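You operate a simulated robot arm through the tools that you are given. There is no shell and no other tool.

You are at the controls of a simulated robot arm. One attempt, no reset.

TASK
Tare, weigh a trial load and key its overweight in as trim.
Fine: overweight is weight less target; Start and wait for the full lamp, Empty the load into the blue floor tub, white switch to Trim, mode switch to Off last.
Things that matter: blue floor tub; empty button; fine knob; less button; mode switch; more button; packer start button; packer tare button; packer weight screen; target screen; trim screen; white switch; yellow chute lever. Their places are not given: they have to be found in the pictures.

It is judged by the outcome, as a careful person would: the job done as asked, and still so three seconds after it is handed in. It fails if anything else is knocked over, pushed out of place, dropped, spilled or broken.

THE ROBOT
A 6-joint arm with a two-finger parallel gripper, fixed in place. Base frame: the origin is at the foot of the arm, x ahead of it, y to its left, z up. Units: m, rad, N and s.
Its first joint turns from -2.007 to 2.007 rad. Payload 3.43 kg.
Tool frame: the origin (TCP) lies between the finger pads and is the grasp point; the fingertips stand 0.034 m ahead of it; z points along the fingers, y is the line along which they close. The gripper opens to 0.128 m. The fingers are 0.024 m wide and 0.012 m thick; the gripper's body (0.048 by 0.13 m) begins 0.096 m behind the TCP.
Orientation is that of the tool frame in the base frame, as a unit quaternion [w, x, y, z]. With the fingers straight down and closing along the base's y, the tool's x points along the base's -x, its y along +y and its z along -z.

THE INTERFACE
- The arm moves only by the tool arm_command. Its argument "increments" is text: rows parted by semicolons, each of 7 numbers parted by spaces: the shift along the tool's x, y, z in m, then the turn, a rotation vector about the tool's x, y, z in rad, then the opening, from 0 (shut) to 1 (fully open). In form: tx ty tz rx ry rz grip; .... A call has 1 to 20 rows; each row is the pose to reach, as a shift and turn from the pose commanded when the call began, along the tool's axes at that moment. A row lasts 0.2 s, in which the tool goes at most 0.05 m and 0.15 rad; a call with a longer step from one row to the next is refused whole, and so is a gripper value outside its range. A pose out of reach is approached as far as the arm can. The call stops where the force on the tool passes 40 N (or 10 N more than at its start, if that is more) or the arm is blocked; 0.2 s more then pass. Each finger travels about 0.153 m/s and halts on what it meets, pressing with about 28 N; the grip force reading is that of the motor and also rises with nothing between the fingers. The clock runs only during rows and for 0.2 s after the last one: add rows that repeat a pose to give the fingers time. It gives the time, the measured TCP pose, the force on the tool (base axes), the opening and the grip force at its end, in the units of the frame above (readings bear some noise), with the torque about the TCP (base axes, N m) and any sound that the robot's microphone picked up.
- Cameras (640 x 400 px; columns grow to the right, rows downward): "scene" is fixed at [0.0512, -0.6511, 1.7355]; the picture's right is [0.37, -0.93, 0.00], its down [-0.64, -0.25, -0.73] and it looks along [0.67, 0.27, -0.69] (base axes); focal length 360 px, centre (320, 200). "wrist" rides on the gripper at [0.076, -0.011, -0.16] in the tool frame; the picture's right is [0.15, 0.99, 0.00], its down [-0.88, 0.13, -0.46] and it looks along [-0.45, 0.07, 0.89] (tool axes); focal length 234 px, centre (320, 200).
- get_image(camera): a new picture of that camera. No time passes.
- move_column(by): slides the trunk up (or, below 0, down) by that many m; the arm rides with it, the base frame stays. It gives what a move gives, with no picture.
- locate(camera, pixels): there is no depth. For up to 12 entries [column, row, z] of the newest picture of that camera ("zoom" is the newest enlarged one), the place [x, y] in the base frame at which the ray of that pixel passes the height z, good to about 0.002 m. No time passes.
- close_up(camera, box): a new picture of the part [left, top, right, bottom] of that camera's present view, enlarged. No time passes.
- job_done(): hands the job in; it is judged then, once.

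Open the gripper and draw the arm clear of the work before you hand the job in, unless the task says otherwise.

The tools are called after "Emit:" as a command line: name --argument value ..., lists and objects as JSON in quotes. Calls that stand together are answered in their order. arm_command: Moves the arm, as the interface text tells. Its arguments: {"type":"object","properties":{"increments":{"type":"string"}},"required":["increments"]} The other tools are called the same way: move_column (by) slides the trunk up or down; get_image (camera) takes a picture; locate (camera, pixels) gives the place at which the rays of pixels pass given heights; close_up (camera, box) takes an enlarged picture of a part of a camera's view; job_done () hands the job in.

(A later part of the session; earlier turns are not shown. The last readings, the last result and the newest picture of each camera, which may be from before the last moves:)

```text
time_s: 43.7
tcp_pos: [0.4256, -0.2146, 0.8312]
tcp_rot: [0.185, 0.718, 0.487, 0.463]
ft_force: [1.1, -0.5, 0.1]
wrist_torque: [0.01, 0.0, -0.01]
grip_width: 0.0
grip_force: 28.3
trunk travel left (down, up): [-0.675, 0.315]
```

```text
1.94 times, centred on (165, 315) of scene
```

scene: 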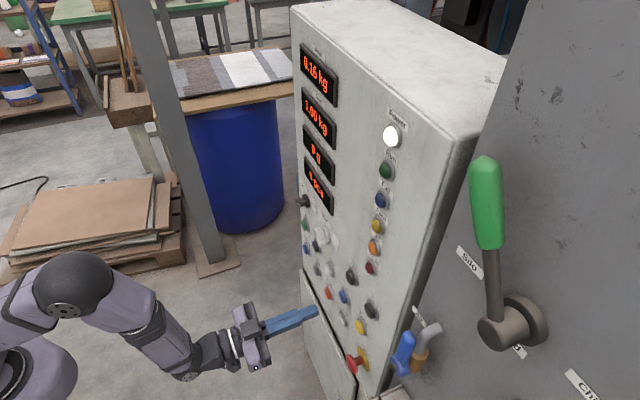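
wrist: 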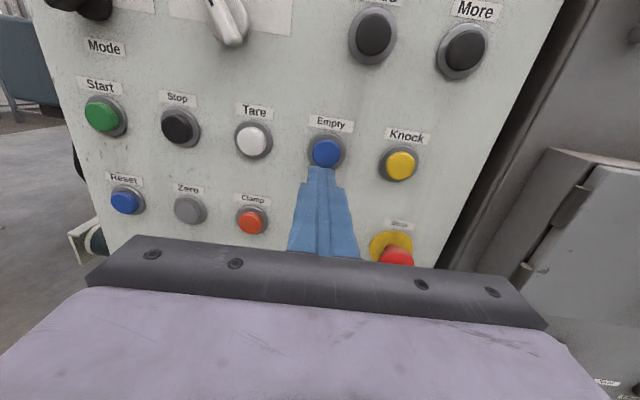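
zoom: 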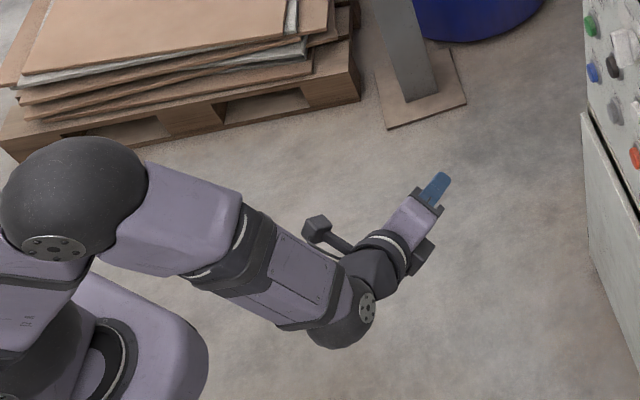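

Exactly as intended: the forearm stayed still and only its roll turned. I continue the sweep by another 90°.

Emit:
arm_command --increments "-0.0013 -0.0248 -0.0012 0.0994 0 -0.1028 0; -0.0051 -0.0491 -0.0049 0.1988 0 -0.2056 0; -0.0113 -0.0724 -0.011 0.2982 0 -0.3085 0; -0.0198 -0.094 -0.0192 0.3968 0 -0.4105 0; -0.0305 -0.114 -0.0296 0.4962 0 -0.5134 0; -0.0432 -0.1315 -0.0418 0.5956 0 -0.6162 0; -0.0575 -0.1464 -0.0556 0.695 0 -0.719 0; -0.073 -0.1582 -0.0707 0.7937 0 -0.8211 0; -0.0898 -0.167 -0.0869 0.8931 0 -0.9239 0; -0.1072 -0.1722 -0.1038 0.9925 0 -1.0267 0; -0.125 -0.174 -0.121 1.0918 0 -1.1295 0"

Emit:
close_up --camera "scene" --box '[0, 230, 330, 400]'

```text
time_s: 46.1
tcp_pos: [0.2193, -0.2683, 0.7073]
tcp_rot: [0.015, 0.352, 0.936, -0.007]
ft_force: [-0.5, 0.5, 1.0]
wrist_torque: [0.0, -0.06, -0.01]
grip_width: 0.0002
grip_force: 28.2
trunk travel left (down, up): [-0.675, 0.315]
```

```text
1.94 times, centred on (165, 315) of scene
```

zoom: 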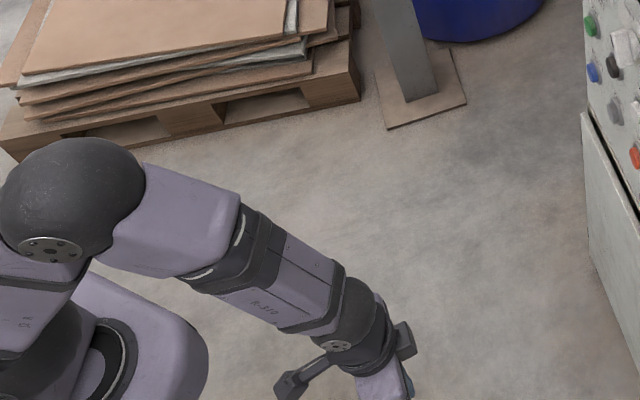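

The forearm roll is back to its original side (the R-310 label shows again) and the tool points down. I align the tool with the arm's plane (azimuth about -50.9°), then pitch up about the wrist centre exactly in that plane.

Emit:
arm_command --increments "0 0 0 -0.0015 0.0165 0.085 0; 0 0 0 -0.003 0.033 0.169 0; 0 0 0 -0.003 0.033 0.169 0"

Emit:
arm_command --increments "-0.0356 0 -0.0026 0 -0.143 0 0; -0.0705 0 -0.0102 0 -0.286 0 0; -0.104 0 -0.0227 0 -0.429 0 0; -0.1351 0 -0.0396 0 -0.571 0 0; -0.1637 0 -0.0611 0 -0.714 0 0; -0.189 0 -0.0863 0 -0.857 0 0; -0.2104 0 -0.1149 0 -1.0 0 0; -0.2274 0 -0.146 0 -1.142 0 0; -0.2399 0 -0.1795 0 -1.285 0 0; -0.2475 0 -0.2144 0 -1.428 0 0; -0.25 0 -0.25 0 -1.571 0 0"

Emit:
close_up --camera "scene" --box '[0, 230, 330, 400]'

```text
time_s: 46.9
tcp_pos: [0.2198, -0.2665, 0.7059]
tcp_rot: [-0.001, 0.431, 0.903, 0.003]
ft_force: [0.0, -0.2, 0.4]
wrist_torque: [0.01, 0.0, -0.01]
grip_width: 0.0001
grip_force: 28.0
trunk travel left (down, up): [-0.675, 0.315]
```

```text
time_s: 49.3
tcp_pos: [0.3578, -0.4816, 0.9675]
tcp_rot: [0.644, 0.308, 0.639, -0.288]
ft_force: [-0.4, -1.1, 0.3]
wrist_torque: [0.05, 0.01, 0.01]
grip_width: 0.0
grip_force: 27.5
out of reach, approached as far as the arm can: row 3, 6, 7, 8, 9, 10, 11
trunk travel left (down, up): [-0.675, 0.315]
```

```text
1.94 times, centred on (165, 315) of scene
```

zoom: 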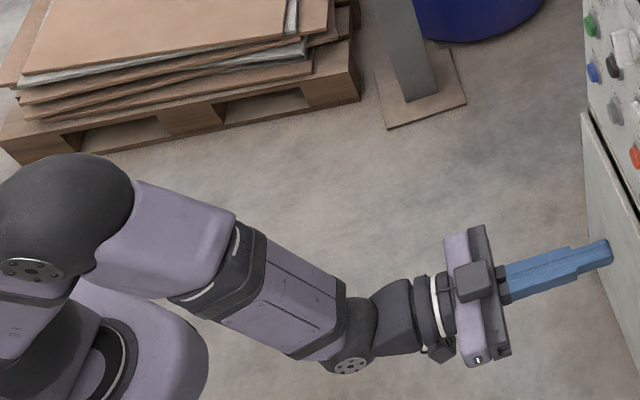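

The forearm flipped again (R-310 hidden), so J5 is one-sided and the tool must always be bent downward relative to the forearm for free motion. I go back to tool-down via the left side, then will lower the trunk so the arm reaches upward with the forearm rising.

Emit:
arm_command --increments "0.0299 0.0174 -0.0024 -0.07 0.12 0 0; 0.0592 0.0346 -0.0096 -0.14 0.24 0 0; 0.0874 0.051 -0.0214 -0.21 0.36 0 0; 0.1139 0.0665 -0.0376 -0.28 0.48 0 0; 0.1407 0.0738 -0.057 -0.32 0.61 0 0; 0.1673 0.0736 -0.0793 -0.33 0.75 0 0; 0.1906 0.0707 -0.1044 -0.33 0.89 0 0; 0.2108 0.0614 -0.1306 -0.30 1.03 0 0; 0.2266 0.0488 -0.1563 -0.25 1.16 0 0; 0.2387 0.0333 -0.1837 -0.18 1.29 0 0; 0.2463 0.0175 -0.2109 -0.10 1.41 0 0; 0.2496 0.0049 -0.2374 -0.03 1.52 0 0; 0.25 0 -0.25 0 1.571 0 0; 0.25 0 -0.25 0 1.571 0 0"

Emit:
close_up --camera "scene" --box '[0, 230, 330, 400]'

```text
time_s: 52.3
tcp_pos: [0.2008, -0.2871, 0.718]
tcp_rot: [0.0, 0.43, 0.903, 0.003]
ft_force: [0.0, -0.6, -0.2]
wrist_torque: [0.0, 0.0, -0.04]
grip_width: 0.0003
grip_force: 27.9
trunk travel left (down, up): [-0.675, 0.315]
```

```text
1.94 times, centred on (165, 315) of scene
```

zoom: 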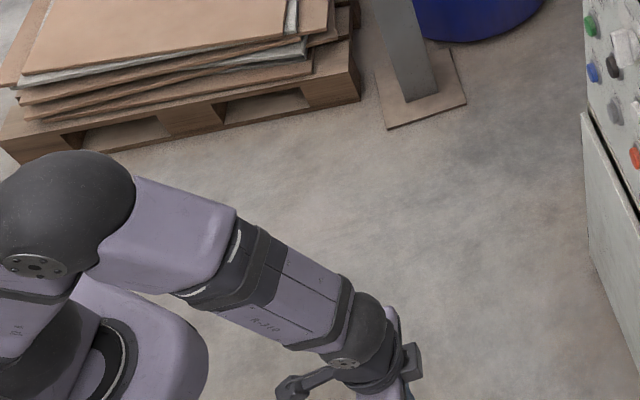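

Back in the free configuration. Now I raise the arm 0.35 m and out 0.1 m (tool still down), then lower the trunk.

Emit:
arm_command --increments "-0.0125 0 -0.0438 0 0 0 0; -0.025 0 -0.0875 0 0 0 0; -0.0375 0 -0.1313 0 0 0 0; -0.05 0 -0.175 0 0 0 0; -0.0625 0 -0.2188 0 0 0 0; -0.075 0 -0.2625 0 0 0 0; -0.0875 0 -0.3063 0 0 0 0; -0.1 0 -0.35 0 0 0 0; -0.1 0 -0.35 0 0 0 0"

Emit:
move_column --by -0.4

Emit:
get_image --camera "scene"

```text
time_s: 54.3
tcp_pos: [0.2625, -0.3643, 1.0695]
tcp_rot: [-0.001, 0.429, 0.903, 0.003]
ft_force: [1.0, 0.1, 0.0]
wrist_torque: [-0.04, 0.02, -0.02]
grip_width: 0.0001
grip_force: 27.7
trunk travel left (down, up): [-0.675, 0.315]
```

```text
time_s: 58.1
tcp_pos: [0.2626, -0.365, 0.6686]
tcp_rot: [0.001, 0.43, 0.903, 0.003]
ft_force: [-0.4, -0.2, 0.7]
wrist_torque: [-0.03, 0.01, -0.02]
grip_width: 0.0001
grip_force: 27.8
trunk travel left (down, up): [-0.275, 0.715]
```

```text
taken
```

scene: 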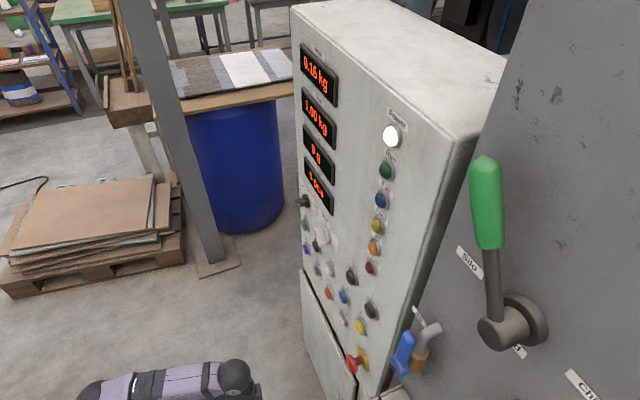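

Forearm is now almost level. I raise the arm 0.15 m more and bring it 0.09 m inward, keeping the tool down.

Emit:
arm_command --increments "0.0225 0 -0.0375 0 0 0 0; 0.045 0 -0.075 0 0 0 0; 0.0675 0 -0.1125 0 0 0 0; 0.09 0 -0.15 0 0 0 0; 0.09 0 -0.15 0 0 0 0"

Emit:
get_image --camera "scene"

```text
time_s: 59.3
tcp_pos: [0.2034, -0.2882, 0.7976]
tcp_rot: [0.002, 0.43, 0.903, 0.002]
ft_force: [0.9, 0.8, 0.0]
wrist_torque: [0.01, -0.02, 0.0]
grip_width: 0.0
grip_force: 28.3
out of reach, approached as far as the arm can: row 4, 5
trunk travel left (down, up): [-0.275, 0.715]
```

```text
taken
```

scene: 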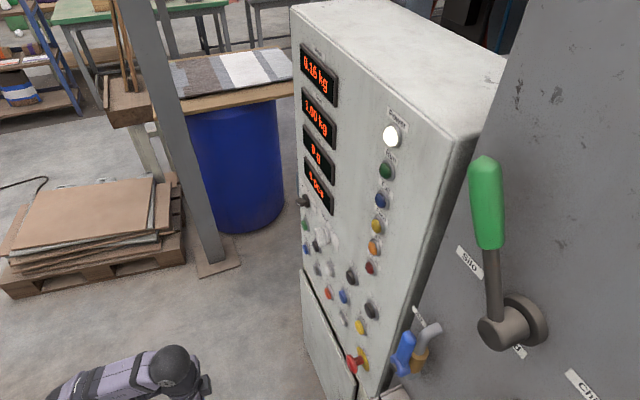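

The arm reached nearly there with the forearm now rising. I pitch the tool up to horizontal about the wrist centre.

Emit:
arm_command --increments "-0.0356 0 -0.0026 0 -0.143 0 0; -0.0705 0 -0.0102 0 -0.286 0 0; -0.104 0 -0.0227 0 -0.429 0 0; -0.1351 0 -0.0396 0 -0.571 0 0; -0.1637 0 -0.0611 0 -0.714 0 0; -0.189 0 -0.0863 0 -0.857 0 0; -0.2104 0 -0.1149 0 -1.0 0 0; -0.2274 0 -0.146 0 -1.142 0 0; -0.2399 0 -0.1795 0 -1.285 0 0; -0.2475 0 -0.2144 0 -1.428 0 0; -0.25 0 -0.25 0 -1.571 0 0; -0.25 0 -0.25 0 -1.571 0 0"

Emit:
get_image --camera "scene"

Emit:
get_image --camera "wrist"

```text
time_s: 61.9
tcp_pos: [0.3588, -0.4863, 1.0449]
tcp_rot: [0.639, 0.307, 0.637, -0.303]
ft_force: [-0.3, -1.0, 0.7]
wrist_torque: [-0.04, -0.03, 0.0]
grip_width: 0.0
grip_force: 28.1
trunk travel left (down, up): [-0.275, 0.715]
```

```text
taken
```

scene: 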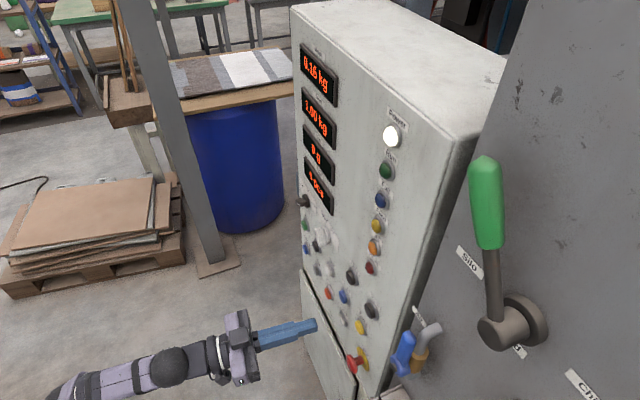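

```text
taken
```

wrist: 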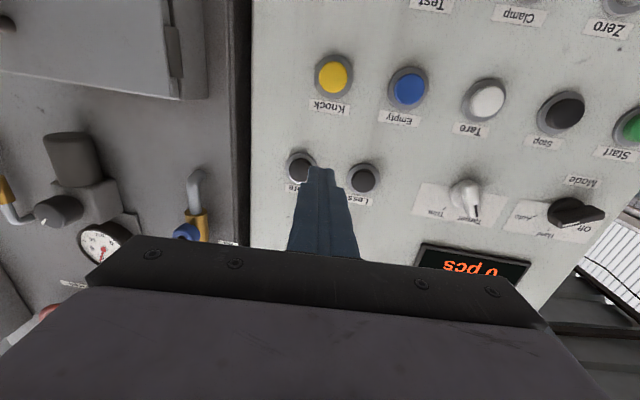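

The tool is level without flags and the image shows Knock/Empty/Tare/Stop/Start. To keep the wrist bent away from the singularity I lower the trunk 0.15 m and raise the arm by the same amount.

Emit:
move_column --by -0.17

Emit:
arm_command --increments "-0.04 0 0 0 0 0 0; -0.08 0 0 0 0 0 0; -0.12 0 0 0 0 0 0; -0.15 0 0 0 0 0 0; -0.15 0 0 0 0 0 0"

Emit:
close_up --camera "scene" --box '[0, 230, 330, 400]'

```text
time_s: 63.9
tcp_pos: [0.3572, -0.4862, 0.876]
tcp_rot: [0.638, 0.306, 0.638, -0.303]
ft_force: [-0.2, -0.3, 0.0]
wrist_torque: [-0.02, 0.0, 0.01]
grip_width: 0.0
grip_force: 28.1
trunk travel left (down, up): [-0.105, 0.885]
```

```text
time_s: 65.1
tcp_pos: [0.3503, -0.4723, 0.9439]
tcp_rot: [0.639, 0.304, 0.639, -0.301]
ft_force: [0.3, -0.4, 0.3]
wrist_torque: [-0.02, 0.02, 0.0]
grip_width: 0.0001
grip_force: 27.8
out of reach, approached as far as the arm can: row 2, 3, 4, 5
trunk travel left (down, up): [-0.105, 0.885]
```

```text
1.94 times, centred on (165, 315) of scene
```

zoom: 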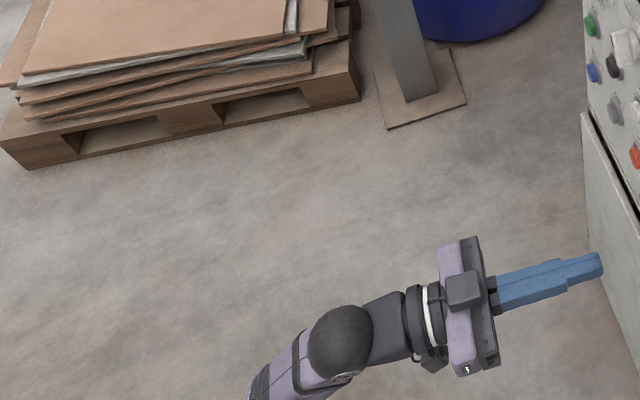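

Upward reach tops out near z_rel 1.76, with the forearm well bent now. I raise the trunk 0.07 m and move to a point in front of Tare (F 0.62, L 0.07, z 0.964), turning the tool square to the panel.

Emit:
move_column --by 0.07

Emit:
arm_command --increments "0.0127 0.0397 0.0057 -0.025 0 0 0; 0.0253 0.0794 0.0114 -0.05 0 0 0; 0.038 0.1191 0.0171 -0.075 0 0 0; 0.0506 0.1588 0.0228 -0.0993 0 0 0; 0.0506 0.1588 0.0228 -0.0993 0 0 0"

Emit:
get_image --camera "wrist"

```text
time_s: 66.1
tcp_pos: [0.35, -0.4721, 1.0143]
tcp_rot: [0.639, 0.306, 0.638, -0.302]
ft_force: [0.1, 0.0, 0.0]
wrist_torque: [0.02, -0.01, 0.01]
grip_width: 0.0
grip_force: 27.9
trunk travel left (down, up): [-0.175, 0.815]
```

```text
time_s: 67.3
tcp_pos: [0.4996, -0.3982, 0.9888]
tcp_rot: [0.653, 0.274, 0.653, -0.269]
ft_force: [0.5, -1.1, -0.1]
wrist_torque: [-0.01, 0.0, -0.01]
grip_width: 0.0
grip_force: 28.1
out of reach, approached as far as the arm can: row 1, 2, 3, 4, 5
trunk travel left (down, up): [-0.175, 0.815]
```

```text
taken
```

wrist: 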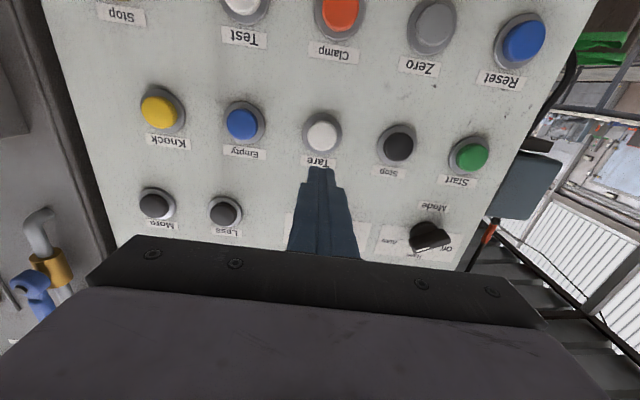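

Sideways travel now works; the fingertip sits near Tare at (320,135) but 2.5 cm high. I command the remaining drop.

Emit:
arm_command --increments "0.0125 0 0 0 0 0 0; 0.025 0 0 0 0 0 0; 0.025 0 0 0 0 0 0"

```text
time_s: 68.1
tcp_pos: [0.5066, -0.4073, 0.9829]
tcp_rot: [0.652, 0.276, 0.652, -0.271]
ft_force: [-0.7, -0.4, 0.1]
wrist_torque: [0.04, -0.01, 0.02]
grip_width: 0.0
grip_force: 28.2
out of reach, approached as far as the arm can: row 1, 2
trunk travel left (down, up): [-0.175, 0.815]
```

The arm is at full stretch (elbow straight) and slides along that arc. I command a move straight back toward the shoulder (back and down) to bend the elbow again.

Emit:
arm_command --increments "0.03 0 -0.017 0 0 0 0; 0.06 0 -0.034 0 0 0 0; 0.09 0 -0.05 0 0 0 0; 0.12 0 -0.065 0 0 0 0; 0.12 0 -0.065 0 0 0 0"

Emit:
close_up --camera "scene" --box '[0, 230, 330, 400]'

```text
time_s: 69.3
tcp_pos: [0.4523, -0.3511, 0.8388]
tcp_rot: [0.653, 0.273, 0.653, -0.269]
ft_force: [0.0, 1.0, 0.0]
wrist_torque: [-0.02, -0.01, 0.0]
grip_width: 0.0001
grip_force: 27.8
trunk travel left (down, up): [-0.175, 0.815]
```

```text
1.94 times, centred on (165, 315) of scene
```

zoom: 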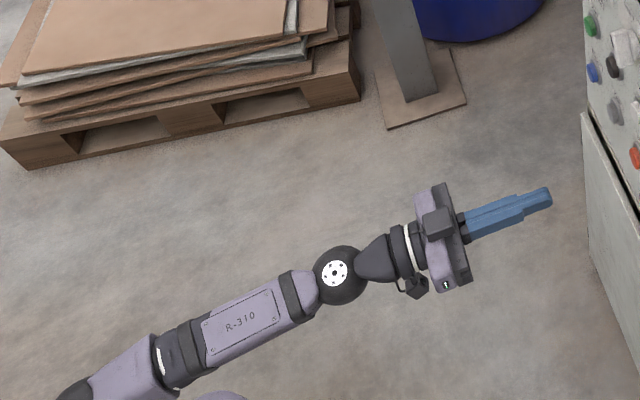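

Unstuck and unflagged: TCP at F 0.568, L 0.072, z 0.839. I raise the trunk 0.125 m to bring it level with Tare (z≈0.964) and take a wrist picture.

Emit:
move_column --by 0.125

Emit:
get_image --camera "wrist"

```text
time_s: 70.9
tcp_pos: [0.4528, -0.3506, 0.9641]
tcp_rot: [0.653, 0.274, 0.652, -0.27]
ft_force: [0.3, -0.5, -0.2]
wrist_torque: [0.0, 0.01, 0.03]
grip_width: 0.0002
grip_force: 28.2
trunk travel left (down, up): [-0.3, 0.69]
```

```text
taken
```

wrist: 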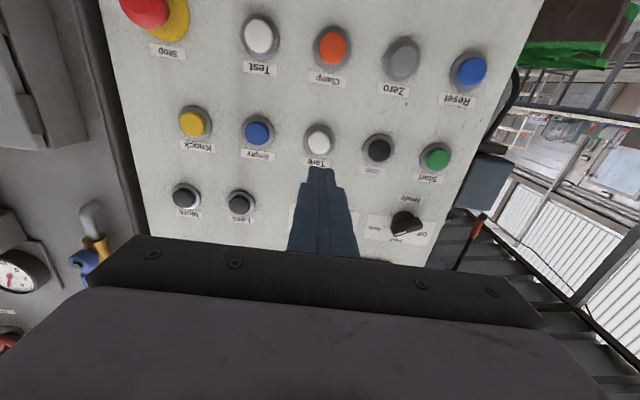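

Tare projects to L 0.071, z 0.961, aligned with the fingertip. I advance 0.10 m to just in front of it.

Emit:
arm_command --increments "-0.003 0 0.03 0 0 0 0; -0.002 0 0.06 0 0 0 0; -0.001 0 0.085 0 0 0 0; 0.001 0 0.1 0 0 0 0; 0.002 0 0.1 0 0 0 0"

Emit:
get_image --camera "wrist"

Emit:
close_up --camera "scene" --box '[270, 40, 430, 290]'

```text
time_s: 72.1
tcp_pos: [0.5243, -0.4205, 0.964]
tcp_rot: [0.653, 0.273, 0.653, -0.27]
ft_force: [0.4, 0.6, 0.2]
wrist_torque: [-0.01, 0.0, 0.0]
grip_width: 0.0
grip_force: 28.4
trunk travel left (down, up): [-0.3, 0.69]
```

```text
taken
```

wrist: 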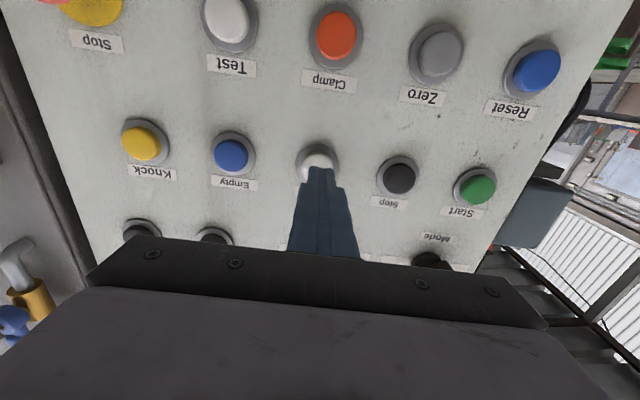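

```text
1.60 times, centred on (350, 165) of scene
```

zoom: 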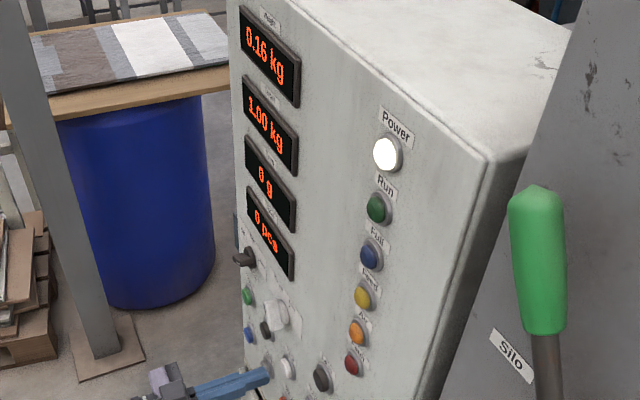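

The fingertip is lined up with the Tare cap (at (318,157)). I lower 4 mm and press forward in small steps until contact force.

Emit:
arm_command --increments "0.004 0 0.01 0 0 0 0; 0.004 0 0.018 0 0 0 0; 0.004 0 0.024 0 0 0 0; 0.004 0 0.030 0 0 0 0; 0.004 0 0.036 0 0 0 0; 0.004 0 0.042 0 0 0 0"

Emit:
close_up --camera "scene" --box '[270, 40, 430, 290]'

Emit:
get_image --camera "wrist"

```text
time_s: 73.4
tcp_pos: [0.5482, -0.4465, 0.9601]
tcp_rot: [0.652, 0.276, 0.653, -0.27]
ft_force: [-26.3, 27.3, -8.8]
wrist_torque: [0.11, 0.18, 0.07]
grip_width: 0.0
grip_force: 28.0
trunk travel left (down, up): [-0.3, 0.69]
heard: click
stopped in row 6: the force on the tool passed its limit at 45 N (the readings are from after the stop); the commanded pose is now the measured one
```

```text
1.60 times, centred on (350, 165) of scene
```

zoom: 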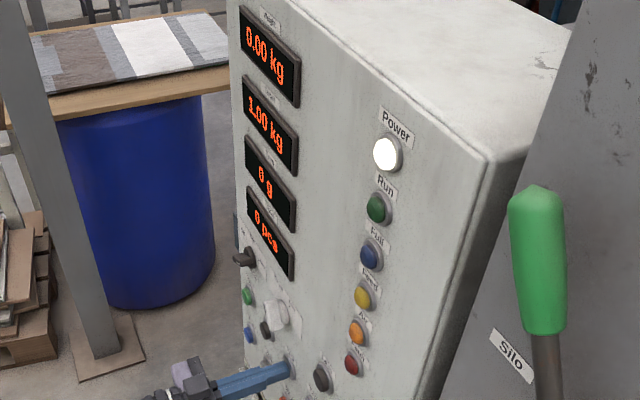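

```text
taken
```

wrist: 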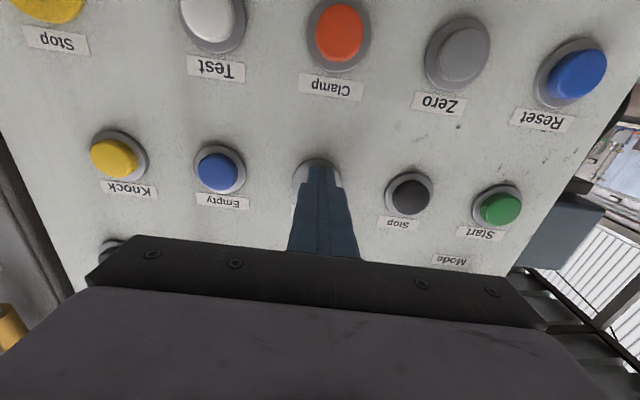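

Click heard and the weight screen now reads 0.00 kg. I retract 5 cm and move left to face Start (L≈0.24, z≈0.963).

Emit:
arm_command --increments "0 0 -0.03 0 0 0 0; 0 0 -0.05 0 0 0 0; -0.001 0.042 -0.05 0 0 0 0; -0.002 0.084 -0.05 0 0 0 0; -0.003 0.126 -0.05 0 0 0 0; -0.003 0.168 -0.05 0 0 0 0; -0.003 0.168 -0.05 0 0 0 0"

Emit:
get_image --camera "wrist"

```text
time_s: 75.0
tcp_pos: [0.6358, -0.2933, 0.963]
tcp_rot: [0.651, 0.275, 0.654, -0.269]
ft_force: [0.1, -0.3, -1.1]
wrist_torque: [0.01, 0.02, 0.02]
grip_width: 0.0002
grip_force: 28.2
trunk travel left (down, up): [-0.3, 0.69]
```

```text
taken
```

wrist: 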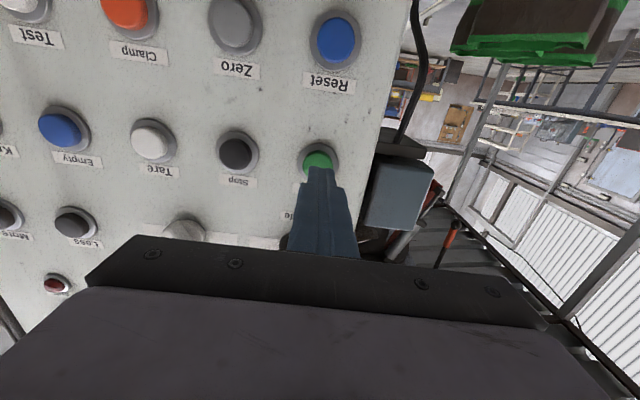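

Start's green cap at (317,158) is aligned with the fingertip. I press it in small steps.

Emit:
arm_command --increments "0.003 0 0.02 0 0 0 0; 0.003 0 0.03 0 0 0 0; 0.003 0 0.036 0 0 0 0; 0.003 0 0.042 0 0 0 0; 0.003 0 0.048 0 0 0 0; 0.003 0 0.054 0 0 0 0"

Emit:
close_up --camera "scene" --box '[270, 40, 430, 290]'

```text
time_s: 76.3
tcp_pos: [0.6673, -0.327, 0.9583]
tcp_rot: [0.649, 0.278, 0.654, -0.27]
ft_force: [-28.2, 21.8, -10.4]
wrist_torque: [0.06, 0.17, -0.13]
grip_width: 0.0
grip_force: 27.7
trunk travel left (down, up): [-0.3, 0.69]
heard: click
stopped in row 6: the force on the tool passed its limit at 45 N (the readings are from after the stop); the commanded pose is now the measured one
```

```text
1.60 times, centred on (350, 165) of scene
```

zoom: 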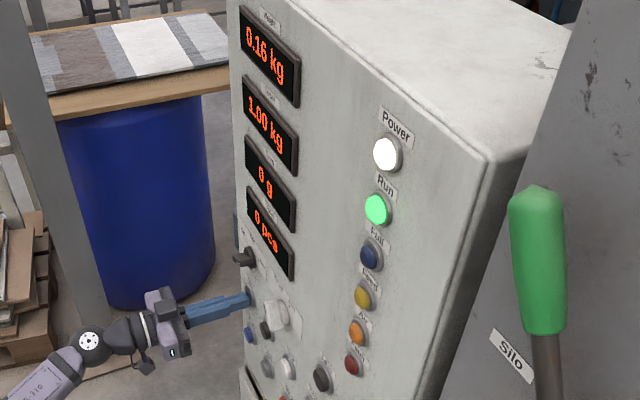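

Click heard, the Run lamp is lit and the weight is rising. I retract and wait for the Full lamp.

Emit:
arm_command --increments "0 0 -0.03 0 0 0 0; 0 0 -0.05 0 0 0 0; 0 0 -0.05 0 0 0 0; 0 0 -0.05 0 0 0 0; 0 0 -0.05 0 0 0 0; 0 0 -0.05 0 0 0 0; 0 0 -0.05 0 0 0 0; 0 0 -0.05 0 0 0 0; 0 0 -0.05 0 0 0 0; 0 0 -0.05 0 0 0 0"

Emit:
close_up --camera "scene" --box '[270, 40, 430, 290]'

```text
time_s: 78.5
tcp_pos: [0.6338, -0.2948, 0.9572]
tcp_rot: [0.649, 0.278, 0.655, -0.27]
ft_force: [-0.1, 0.3, -0.7]
wrist_torque: [-0.02, 0.01, 0.01]
grip_width: 0.0
grip_force: 28.2
trunk travel left (down, up): [-0.3, 0.69]
```

```text
1.60 times, centred on (350, 165) of scene
```

zoom: 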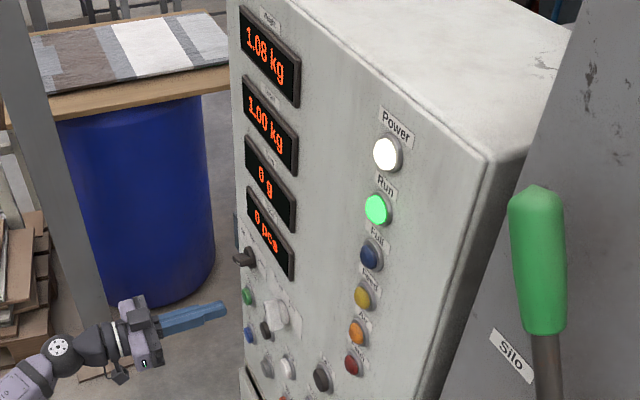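

The weight shows 1.08 kg with Run still lit and Full not yet lit; I wait longer.

Emit:
arm_command --increments "0 0 0 0 0 0 0; 0 0 0 0 0 0 0; 0 0 0 0 0 0 0; 0 0 0 0 0 0 0; 0 0 0 0 0 0 0; 0 0 0 0 0 0 0; 0 0 0 0 0 0 0; 0 0 0 0 0 0 0; 0 0 0 0 0 0 0; 0 0 0 0 0 0 0"

Emit:
close_up --camera "scene" --box '[270, 40, 430, 290]'

Emit:
close_up --camera "scene" --box '[290, 40, 370, 90]'

```text
time_s: 80.7
tcp_pos: [0.6331, -0.2926, 0.9573]
tcp_rot: [0.649, 0.277, 0.655, -0.269]
ft_force: [-0.2, -0.2, -0.4]
wrist_torque: [0.0, -0.01, 0.01]
grip_width: 0.0002
grip_force: 27.3
trunk travel left (down, up): [-0.3, 0.69]
```

```text
1.60 times, centred on (350, 165) of scene
```

zoom: 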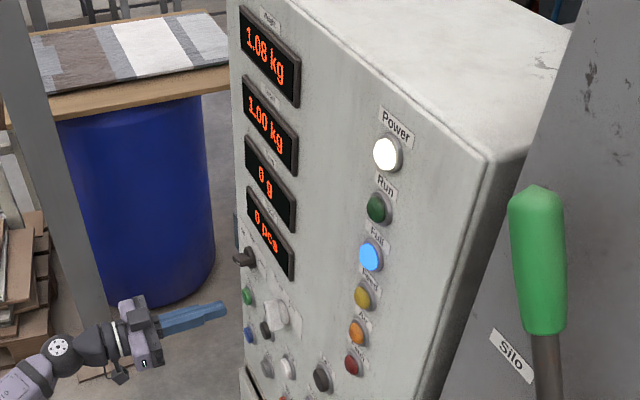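

```text
8.00 times, centred on (330, 65) of scene
```

zoom: 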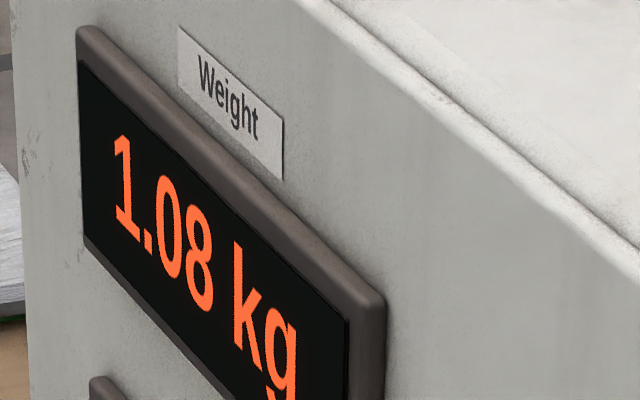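

The Full lamp is lit. I enlarge both screens further to be certain of the digits.

Emit:
close_up --camera "scene" --box '[298, 44, 342, 106]'

Emit:
close_up --camera "scene" --box '[298, 86, 342, 146]'

Emit:
close_up --camera "scene" --box '[298, 124, 342, 184]'

```text
6.45 times, centred on (320, 75) of scene
```

zoom: 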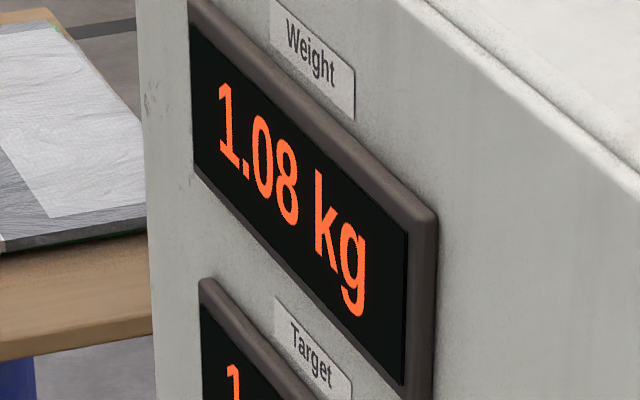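

```text
6.67 times, centred on (320, 116) of scene
```

zoom: 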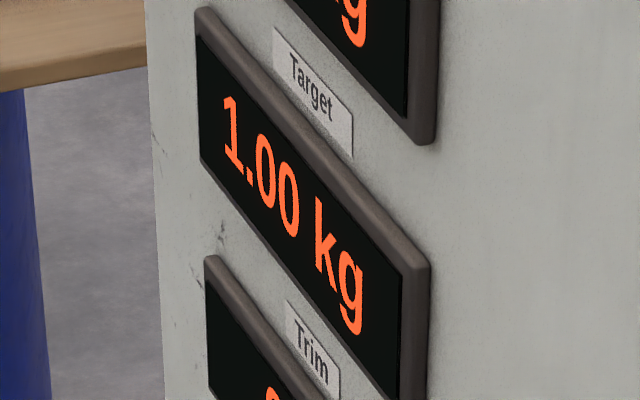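

```text
6.67 times, centred on (320, 154) of scene
```

zoom: 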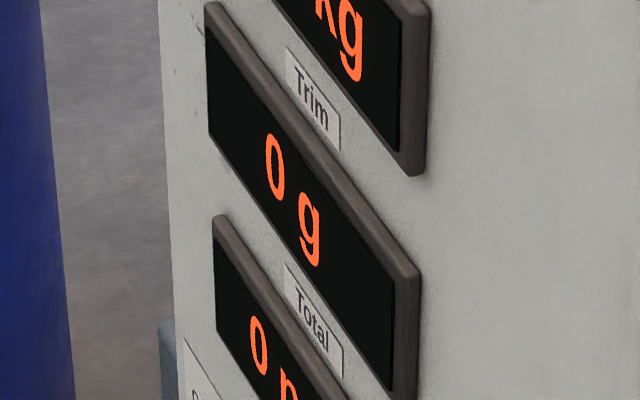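

Overweight is 1.08 − 1.00 = 0.08 kg, i.e. 80 g. Before emptying I want to recheck the chute lever, so I move right to in front of Empty and then look down there.

Emit:
arm_command --increments "0 -0.043 0 0 0 0 0; 0 -0.086 0 0 0 0 0; 0 -0.129 0 0 0 0 0; 0 -0.172 0 0 0 0 0; 0 -0.215 0 0 0 0 0; 0 -0.258 0 0 0 0 0; 0 -0.258 0 0 0 0 0"

Emit:
move_column --by -0.28

Emit:
arm_command --increments "0 0 0 0.1 0 0 0; 0 0 0 0.2 0 0 0; 0 0 0 0.3 0 0 0; 0 0 0 0.4 0 0 0; 0 0 0 0.4 0 0 0"

Emit:
get_image --camera "wrist"

```text
time_s: 82.3
tcp_pos: [0.4405, -0.4802, 0.9389]
tcp_rot: [0.579, 0.209, 0.704, -0.353]
ft_force: [1.2, 0.9, 0.3]
wrist_torque: [0.05, 0.05, -0.13]
grip_width: 0.0
grip_force: 28.1
out of reach, approached as far as the arm can: row 5, 6
trunk travel left (down, up): [-0.3, 0.69]
```

```text
time_s: 85.1
tcp_pos: [0.4497, -0.4732, 0.6751]
tcp_rot: [0.649, 0.277, 0.655, -0.27]
ft_force: [1.1, -0.2, -0.2]
wrist_torque: [0.03, -0.01, -0.03]
grip_width: 0.0001
grip_force: 28.1
trunk travel left (down, up): [-0.02, 0.97]
```

```text
time_s: 86.3
tcp_pos: [0.4504, -0.4731, 0.6733]
tcp_rot: [0.581, 0.401, 0.589, -0.394]
ft_force: [-0.1, 0.2, -0.2]
wrist_torque: [0.0, 0.01, 0.01]
grip_width: 0.0001
grip_force: 28.3
out of reach, approached as far as the arm can: row 2
trunk travel left (down, up): [-0.02, 0.97]
```

```text
taken
```

wrist: 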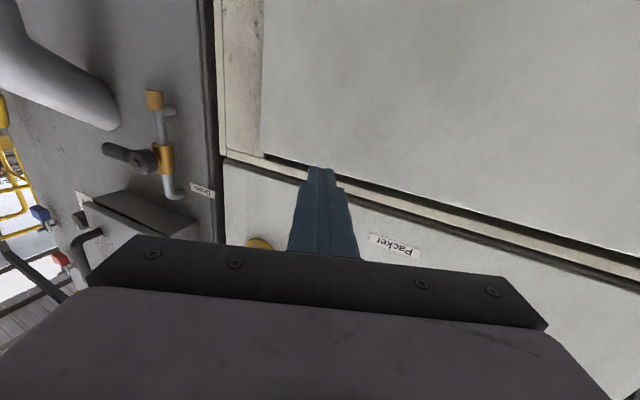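

The lever is still hidden behind the left edge. I move the tool back and to the right with a bit more yaw for a clear line of sight.

Emit:
arm_command --increments "0 -0.038 -0.0134 0.03 0 0 0; 0 -0.0755 -0.0268 0.06 0 0 0; 0 -0.113 -0.04 0.09 0 0 0; 0 -0.151 -0.0536 0.12 0 0 0; 0 -0.1886 -0.067 0.15 0 0 0; 0 -0.1886 -0.067 0.15 0 0 0"

Emit:
get_image --camera "wrist"

```text
time_s: 87.7
tcp_pos: [0.2499, -0.4829, 0.673]
tcp_rot: [0.55, 0.442, 0.558, -0.436]
ft_force: [-0.4, 0.9, 0.0]
wrist_torque: [0.04, -0.01, -0.01]
grip_width: 0.0
grip_force: 27.7
trunk travel left (down, up): [-0.02, 0.97]
```

```text
taken
```

wrist: 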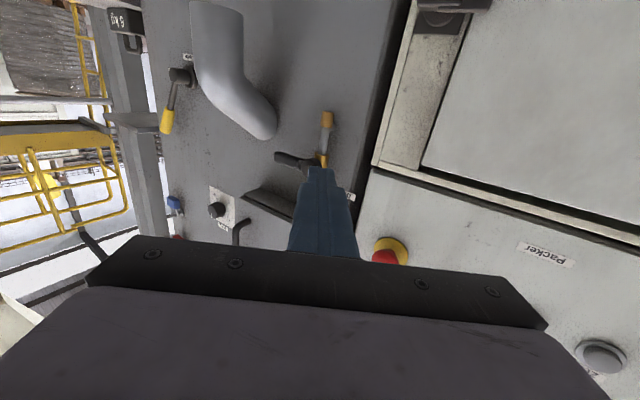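

Emit:
close_up --camera "wrist" --box '[120, 40, 280, 140]'

Emit:
close_up --camera "wrist" --box '[140, 40, 220, 90]'

```text
4.00 times, centred on (200, 90) of wrist
```

zoom: 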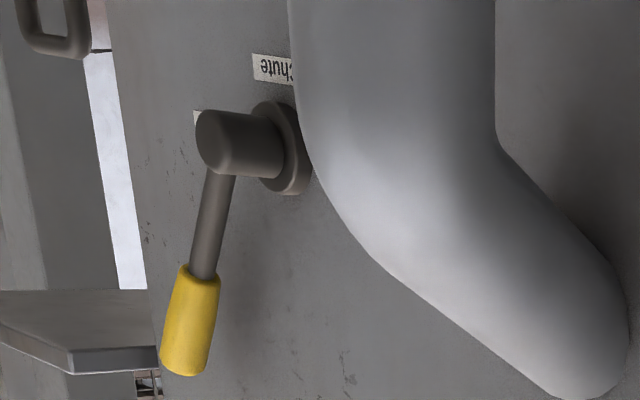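

```text
8.00 times, centred on (180, 65) of wrist
```

zoom: 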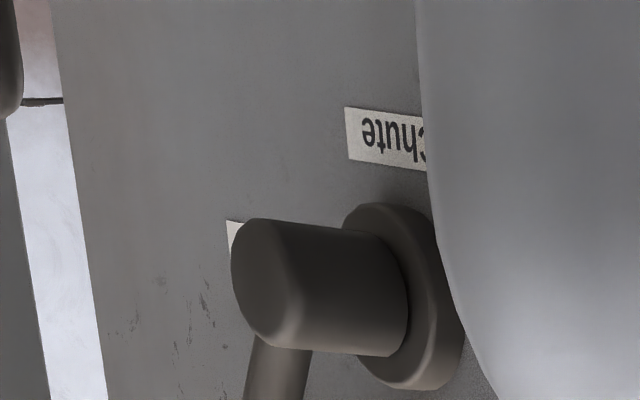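

The lever triangulates as tilted about 30° toward Tub, so the chute is already set to the tub. I return to in front of Empty and raise the trunk.

Emit:
arm_command --increments "0 0.0396 0.0076 -0.111 0 0 0; 0 0.0792 0.0153 -0.222 0 0 0; 0 0.1188 0.0229 -0.333 0 0 0; 0 0.1584 0.0306 -0.444 0 0 0; 0 0.198 0.0382 -0.555 0 0 0; 0 0.198 0.0382 -0.555 0 0 0"

Emit:
move_column --by 0.285

Emit:
get_image --camera "wrist"

```text
time_s: 89.1
tcp_pos: [0.4517, -0.4737, 0.6744]
tcp_rot: [0.651, 0.277, 0.656, -0.263]
ft_force: [-0.5, -0.1, 0.0]
wrist_torque: [-0.01, 0.0, 0.03]
grip_width: 0.0
grip_force: 28.2
out of reach, approached as far as the arm can: row 4, 5
trunk travel left (down, up): [-0.02, 0.97]
```

```text
time_s: 92.0
tcp_pos: [0.4511, -0.4728, 0.9588]
tcp_rot: [0.65, 0.274, 0.656, -0.267]
ft_force: [0.2, -0.5, -0.3]
wrist_torque: [-0.01, 0.02, -0.01]
grip_width: 0.0
grip_force: 28.3
trunk travel left (down, up): [-0.305, 0.685]
```

```text
taken
```

wrist: 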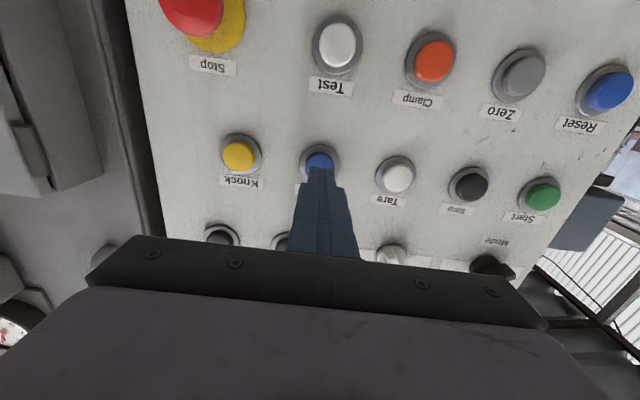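

The fingertip faces the blue Empty cap at (319,160). I press it in small steps.

Emit:
arm_command --increments "-0.001 0 0.02 0 0 0 0; -0.001 0 0.03 0 0 0 0; -0.001 0 0.038 0 0 0 0; -0.001 0 0.044 0 0 0 0; -0.001 0 0.05 0 0 0 0; -0.001 0 0.056 0 0 0 0"

Emit:
close_up --camera "scene" --box '[270, 40, 430, 290]'

```text
time_s: 93.4
tcp_pos: [0.4877, -0.5076, 0.9621]
tcp_rot: [0.649, 0.275, 0.658, -0.266]
ft_force: [-26.3, 25.3, -10.7]
wrist_torque: [0.09, 0.03, 0.06]
grip_width: 0.0001
grip_force: 28.0
trunk travel left (down, up): [-0.305, 0.685]
heard: click
stopped in row 6: the force on the tool passed its limit at 44 N (the readings are from after the stop); the commanded pose is now the measured one
```

```text
1.60 times, centred on (350, 165) of scene
```

zoom: 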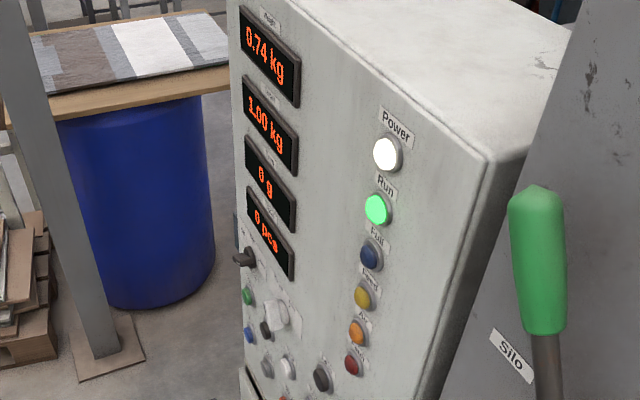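

Emptying has begun (0.74 kg and falling). I retract and wait to see that it ends at about zero.

Emit:
arm_command --increments "0 0 -0.03 0 0 0 0; 0 0 -0.05 0 0 0 0; 0 0 -0.05 0 0 0 0; 0 0 -0.05 0 0 0 0; 0 0 -0.05 0 0 0 0; 0 0 -0.05 0 0 0 0; 0 0 -0.05 0 0 0 0; 0 0 -0.05 0 0 0 0; 0 0 -0.05 0 0 0 0; 0 0 -0.05 0 0 0 0"

Emit:
close_up --camera "scene" --box '[270, 40, 430, 290]'

```text
time_s: 95.6
tcp_pos: [0.4559, -0.4762, 0.9579]
tcp_rot: [0.648, 0.276, 0.658, -0.267]
ft_force: [-0.4, 0.1, 0.0]
wrist_torque: [0.0, 0.0, -0.02]
grip_width: 0.0001
grip_force: 28.2
trunk travel left (down, up): [-0.305, 0.685]
```

```text
1.60 times, centred on (350, 165) of scene
```

zoom: 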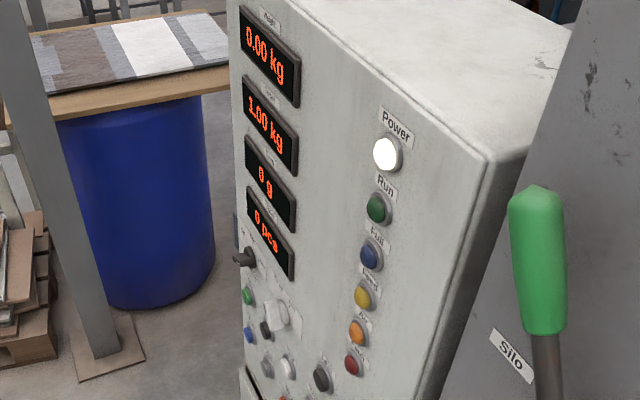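

The load is out: weight 0.00 kg, Run off. Next is the white switch (about L 0.095, z 1.08): I move left and back, open the gripper and raise the trunk to look at it head-on.

Emit:
arm_command --increments "0 0.03 -0.02 0 0 0 0.5; 0 0.07 -0.04 0 0 0 1; 0 0.11 -0.05 0 0 0 1; 0 0.11 -0.05 0 0 0 1; 0 0.11 -0.05 0 0 0 1"

Emit:
move_column --by 0.122

Emit:
get_image --camera "wrist"

```text
time_s: 96.8
tcp_pos: [0.4986, -0.3609, 0.9575]
tcp_rot: [0.651, 0.288, 0.656, -0.251]
ft_force: [0.7, -0.5, 1.2]
wrist_torque: [-0.01, 0.16, 0.05]
grip_width: 0.1281
grip_force: 0.1
out of reach, approached as far as the arm can: row 2
trunk travel left (down, up): [-0.305, 0.685]
```

```text
time_s: 98.3
tcp_pos: [0.4984, -0.3626, 1.0816]
tcp_rot: [0.648, 0.276, 0.658, -0.267]
ft_force: [0.0, 0.3, -0.1]
wrist_torque: [-0.02, 0.01, 0.01]
grip_width: 0.128
grip_force: 0.0
trunk travel left (down, up): [-0.427, 0.563]
```

```text
taken
```

wrist: 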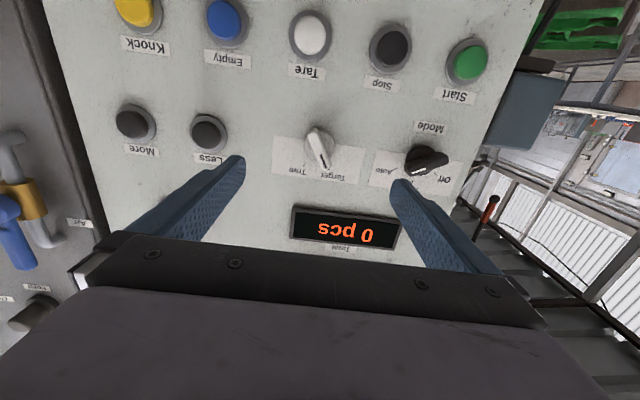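

I enlarge the region with both switches from this closer view.

Emit:
close_up --camera "wrist" --box '[260, 100, 380, 200]'

Emit:
close_up --camera "wrist" --box '[360, 100, 480, 200]'

```text
4.00 times, centred on (320, 150) of wrist
```

zoom: 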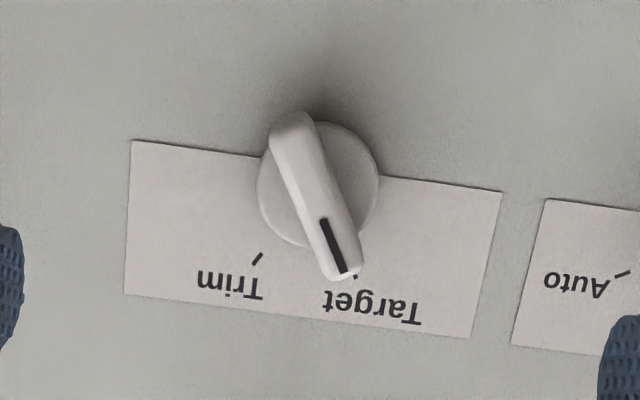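

```text
4.00 times, centred on (420, 150) of wrist
```

zoom: 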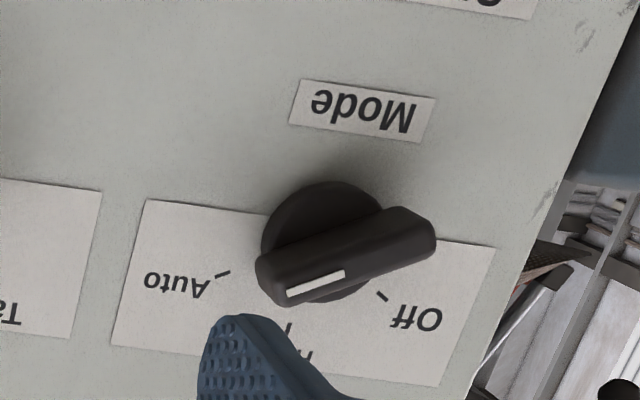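

The white switch is centred near L 0.0957, z 1.074, its bar tilted 29° left (Target). I roll the tool −0.52 rad to match the bar, narrow the opening to about 5 cm, and come to 3 cm in front of it.

Emit:
arm_command --increments "0.002 0 0.01 0 -0.005 -0.13 0.6; 0.004 0 0.025 0 -0.01 -0.26 0.4; 0.006 0 0.04 0 -0.014 -0.39 0.4; 0.0073 0 0.05 0 -0.018 -0.52 0.4; 0.0073 0 0.05 0 -0.018 -0.52 0.4"

Emit:
get_image --camera "wrist"

```text
time_s: 99.5
tcp_pos: [0.5333, -0.3997, 1.0742]
tcp_rot: [0.564, 0.094, 0.701, -0.427]
ft_force: [0.6, -0.1, 0.0]
wrist_torque: [0.01, 0.02, 0.0]
grip_width: 0.0512
grip_force: 0.0
trunk travel left (down, up): [-0.427, 0.563]
```

```text
taken
```

wrist: 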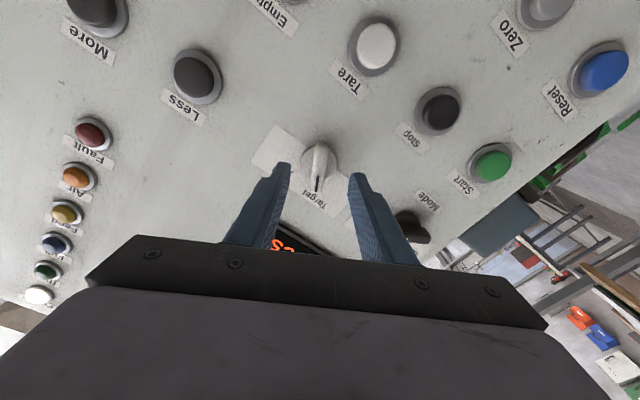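

The bar sits centred between the fingers. I advance so the fingertips straddle it (tip at about F 0.735), watching force.

Emit:
arm_command --increments "0 0 0.015 0 0 0 0.4; 0 0 0.025 0 0 0 0.4; 0 0 0.032 0 0 0 0.4; 0 0 0.038 0 0 0 0.4; 0 0 0.042 0 0 0 0.4"

Emit:
get_image --camera "wrist"

```text
time_s: 100.7
tcp_pos: [0.5626, -0.4282, 1.0723]
tcp_rot: [0.564, 0.094, 0.702, -0.425]
ft_force: [0.2, 0.2, -0.1]
wrist_torque: [-0.02, -0.01, 0.0]
grip_width: 0.0513
grip_force: 0.1
trunk travel left (down, up): [-0.427, 0.563]
```

```text
taken
```

wrist: 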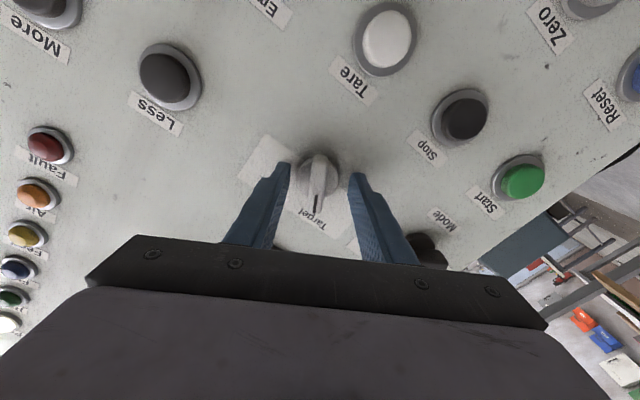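

No contact yet and the bar is centred between the fingers. I close on it.

Emit:
arm_command --increments "0 0 0 0 0 0 0.2; 0 0 0 0 0 0 0; 0 0 0 0 0 0 0; 0 0 0 0 0 0 0"

Emit:
get_image --camera "wrist"

```text
time_s: 101.7
tcp_pos: [0.5612, -0.4281, 1.0743]
tcp_rot: [0.564, 0.094, 0.701, -0.426]
ft_force: [-1.5, -8.6, 5.4]
wrist_torque: [0.04, 0.08, -0.65]
grip_width: 0.036
grip_force: 45.3
trunk travel left (down, up): [-0.427, 0.563]
```

```text
taken
```

wrist: 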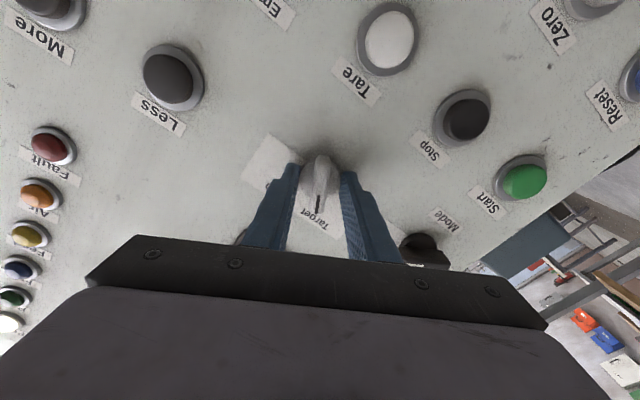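

The width of 36 mm shows the fingers closed on the round base disc rather than the bar. I open, back off 11 mm with a slight centring shift, and close on the bar itself.

Emit:
arm_command --increments "0 0 0 0 0 0 0.4; 0 -0.0015 -0.006 0 0 0 0.4; 0 -0.0015 -0.011 0 0 0 0.4; 0 -0.0015 -0.011 0 0 0 0.2; 0 -0.0015 -0.011 0 0 0 0; 0 -0.0015 -0.011 0 0 0 0; 0 -0.0015 -0.011 0 0 0 0"

Emit:
get_image --camera "wrist"

```text
time_s: 103.3
tcp_pos: [0.5548, -0.4197, 1.0749]
tcp_rot: [0.563, 0.096, 0.701, -0.427]
ft_force: [0.3, -1.8, 1.8]
wrist_torque: [0.19, 0.2, -0.44]
grip_width: 0.0128
grip_force: 44.8
trunk travel left (down, up): [-0.427, 0.563]
```

```text
taken
```

wrist: 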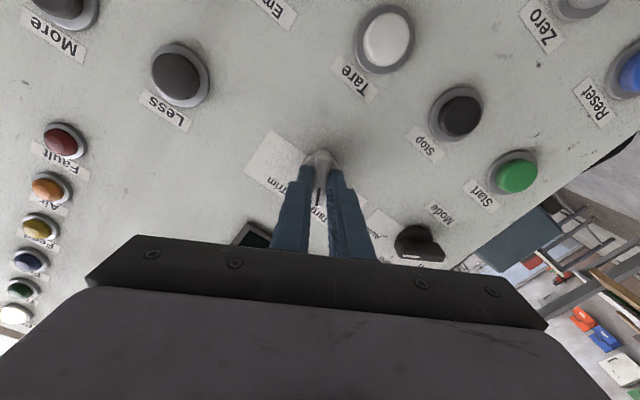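

Now the bar itself is gripped (12.8 mm). I roll the tool +60° to turn the switch from Target to Trim.

Emit:
arm_command --increments "0 0 0 0 0 0.131 0; 0 0 0 0 0 0.262 0; 0 0 0 0 0 0.393 0; 0 0 0 0 0 0.524 0; 0 0 0 0 0 0.655 0; 0 0 0 0 0 0.786 0; 0 0 0 0 0 0.917 0; 0 0 0 0 0 1.047 0; 0 0 0 0 0 1.047 0"

Emit:
get_image --camera "wrist"

```text
time_s: 105.3
tcp_pos: [0.5543, -0.4205, 1.075]
tcp_rot: [0.702, 0.432, 0.559, -0.087]
ft_force: [5.8, -6.2, 12.6]
wrist_torque: [-0.5, 0.29, -0.19]
grip_width: 0.0129
grip_force: 44.8
trunk travel left (down, up): [-0.427, 0.563]
```

```text
taken
```

wrist: 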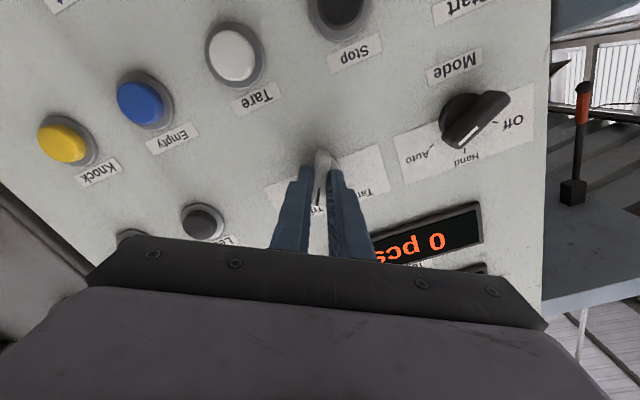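

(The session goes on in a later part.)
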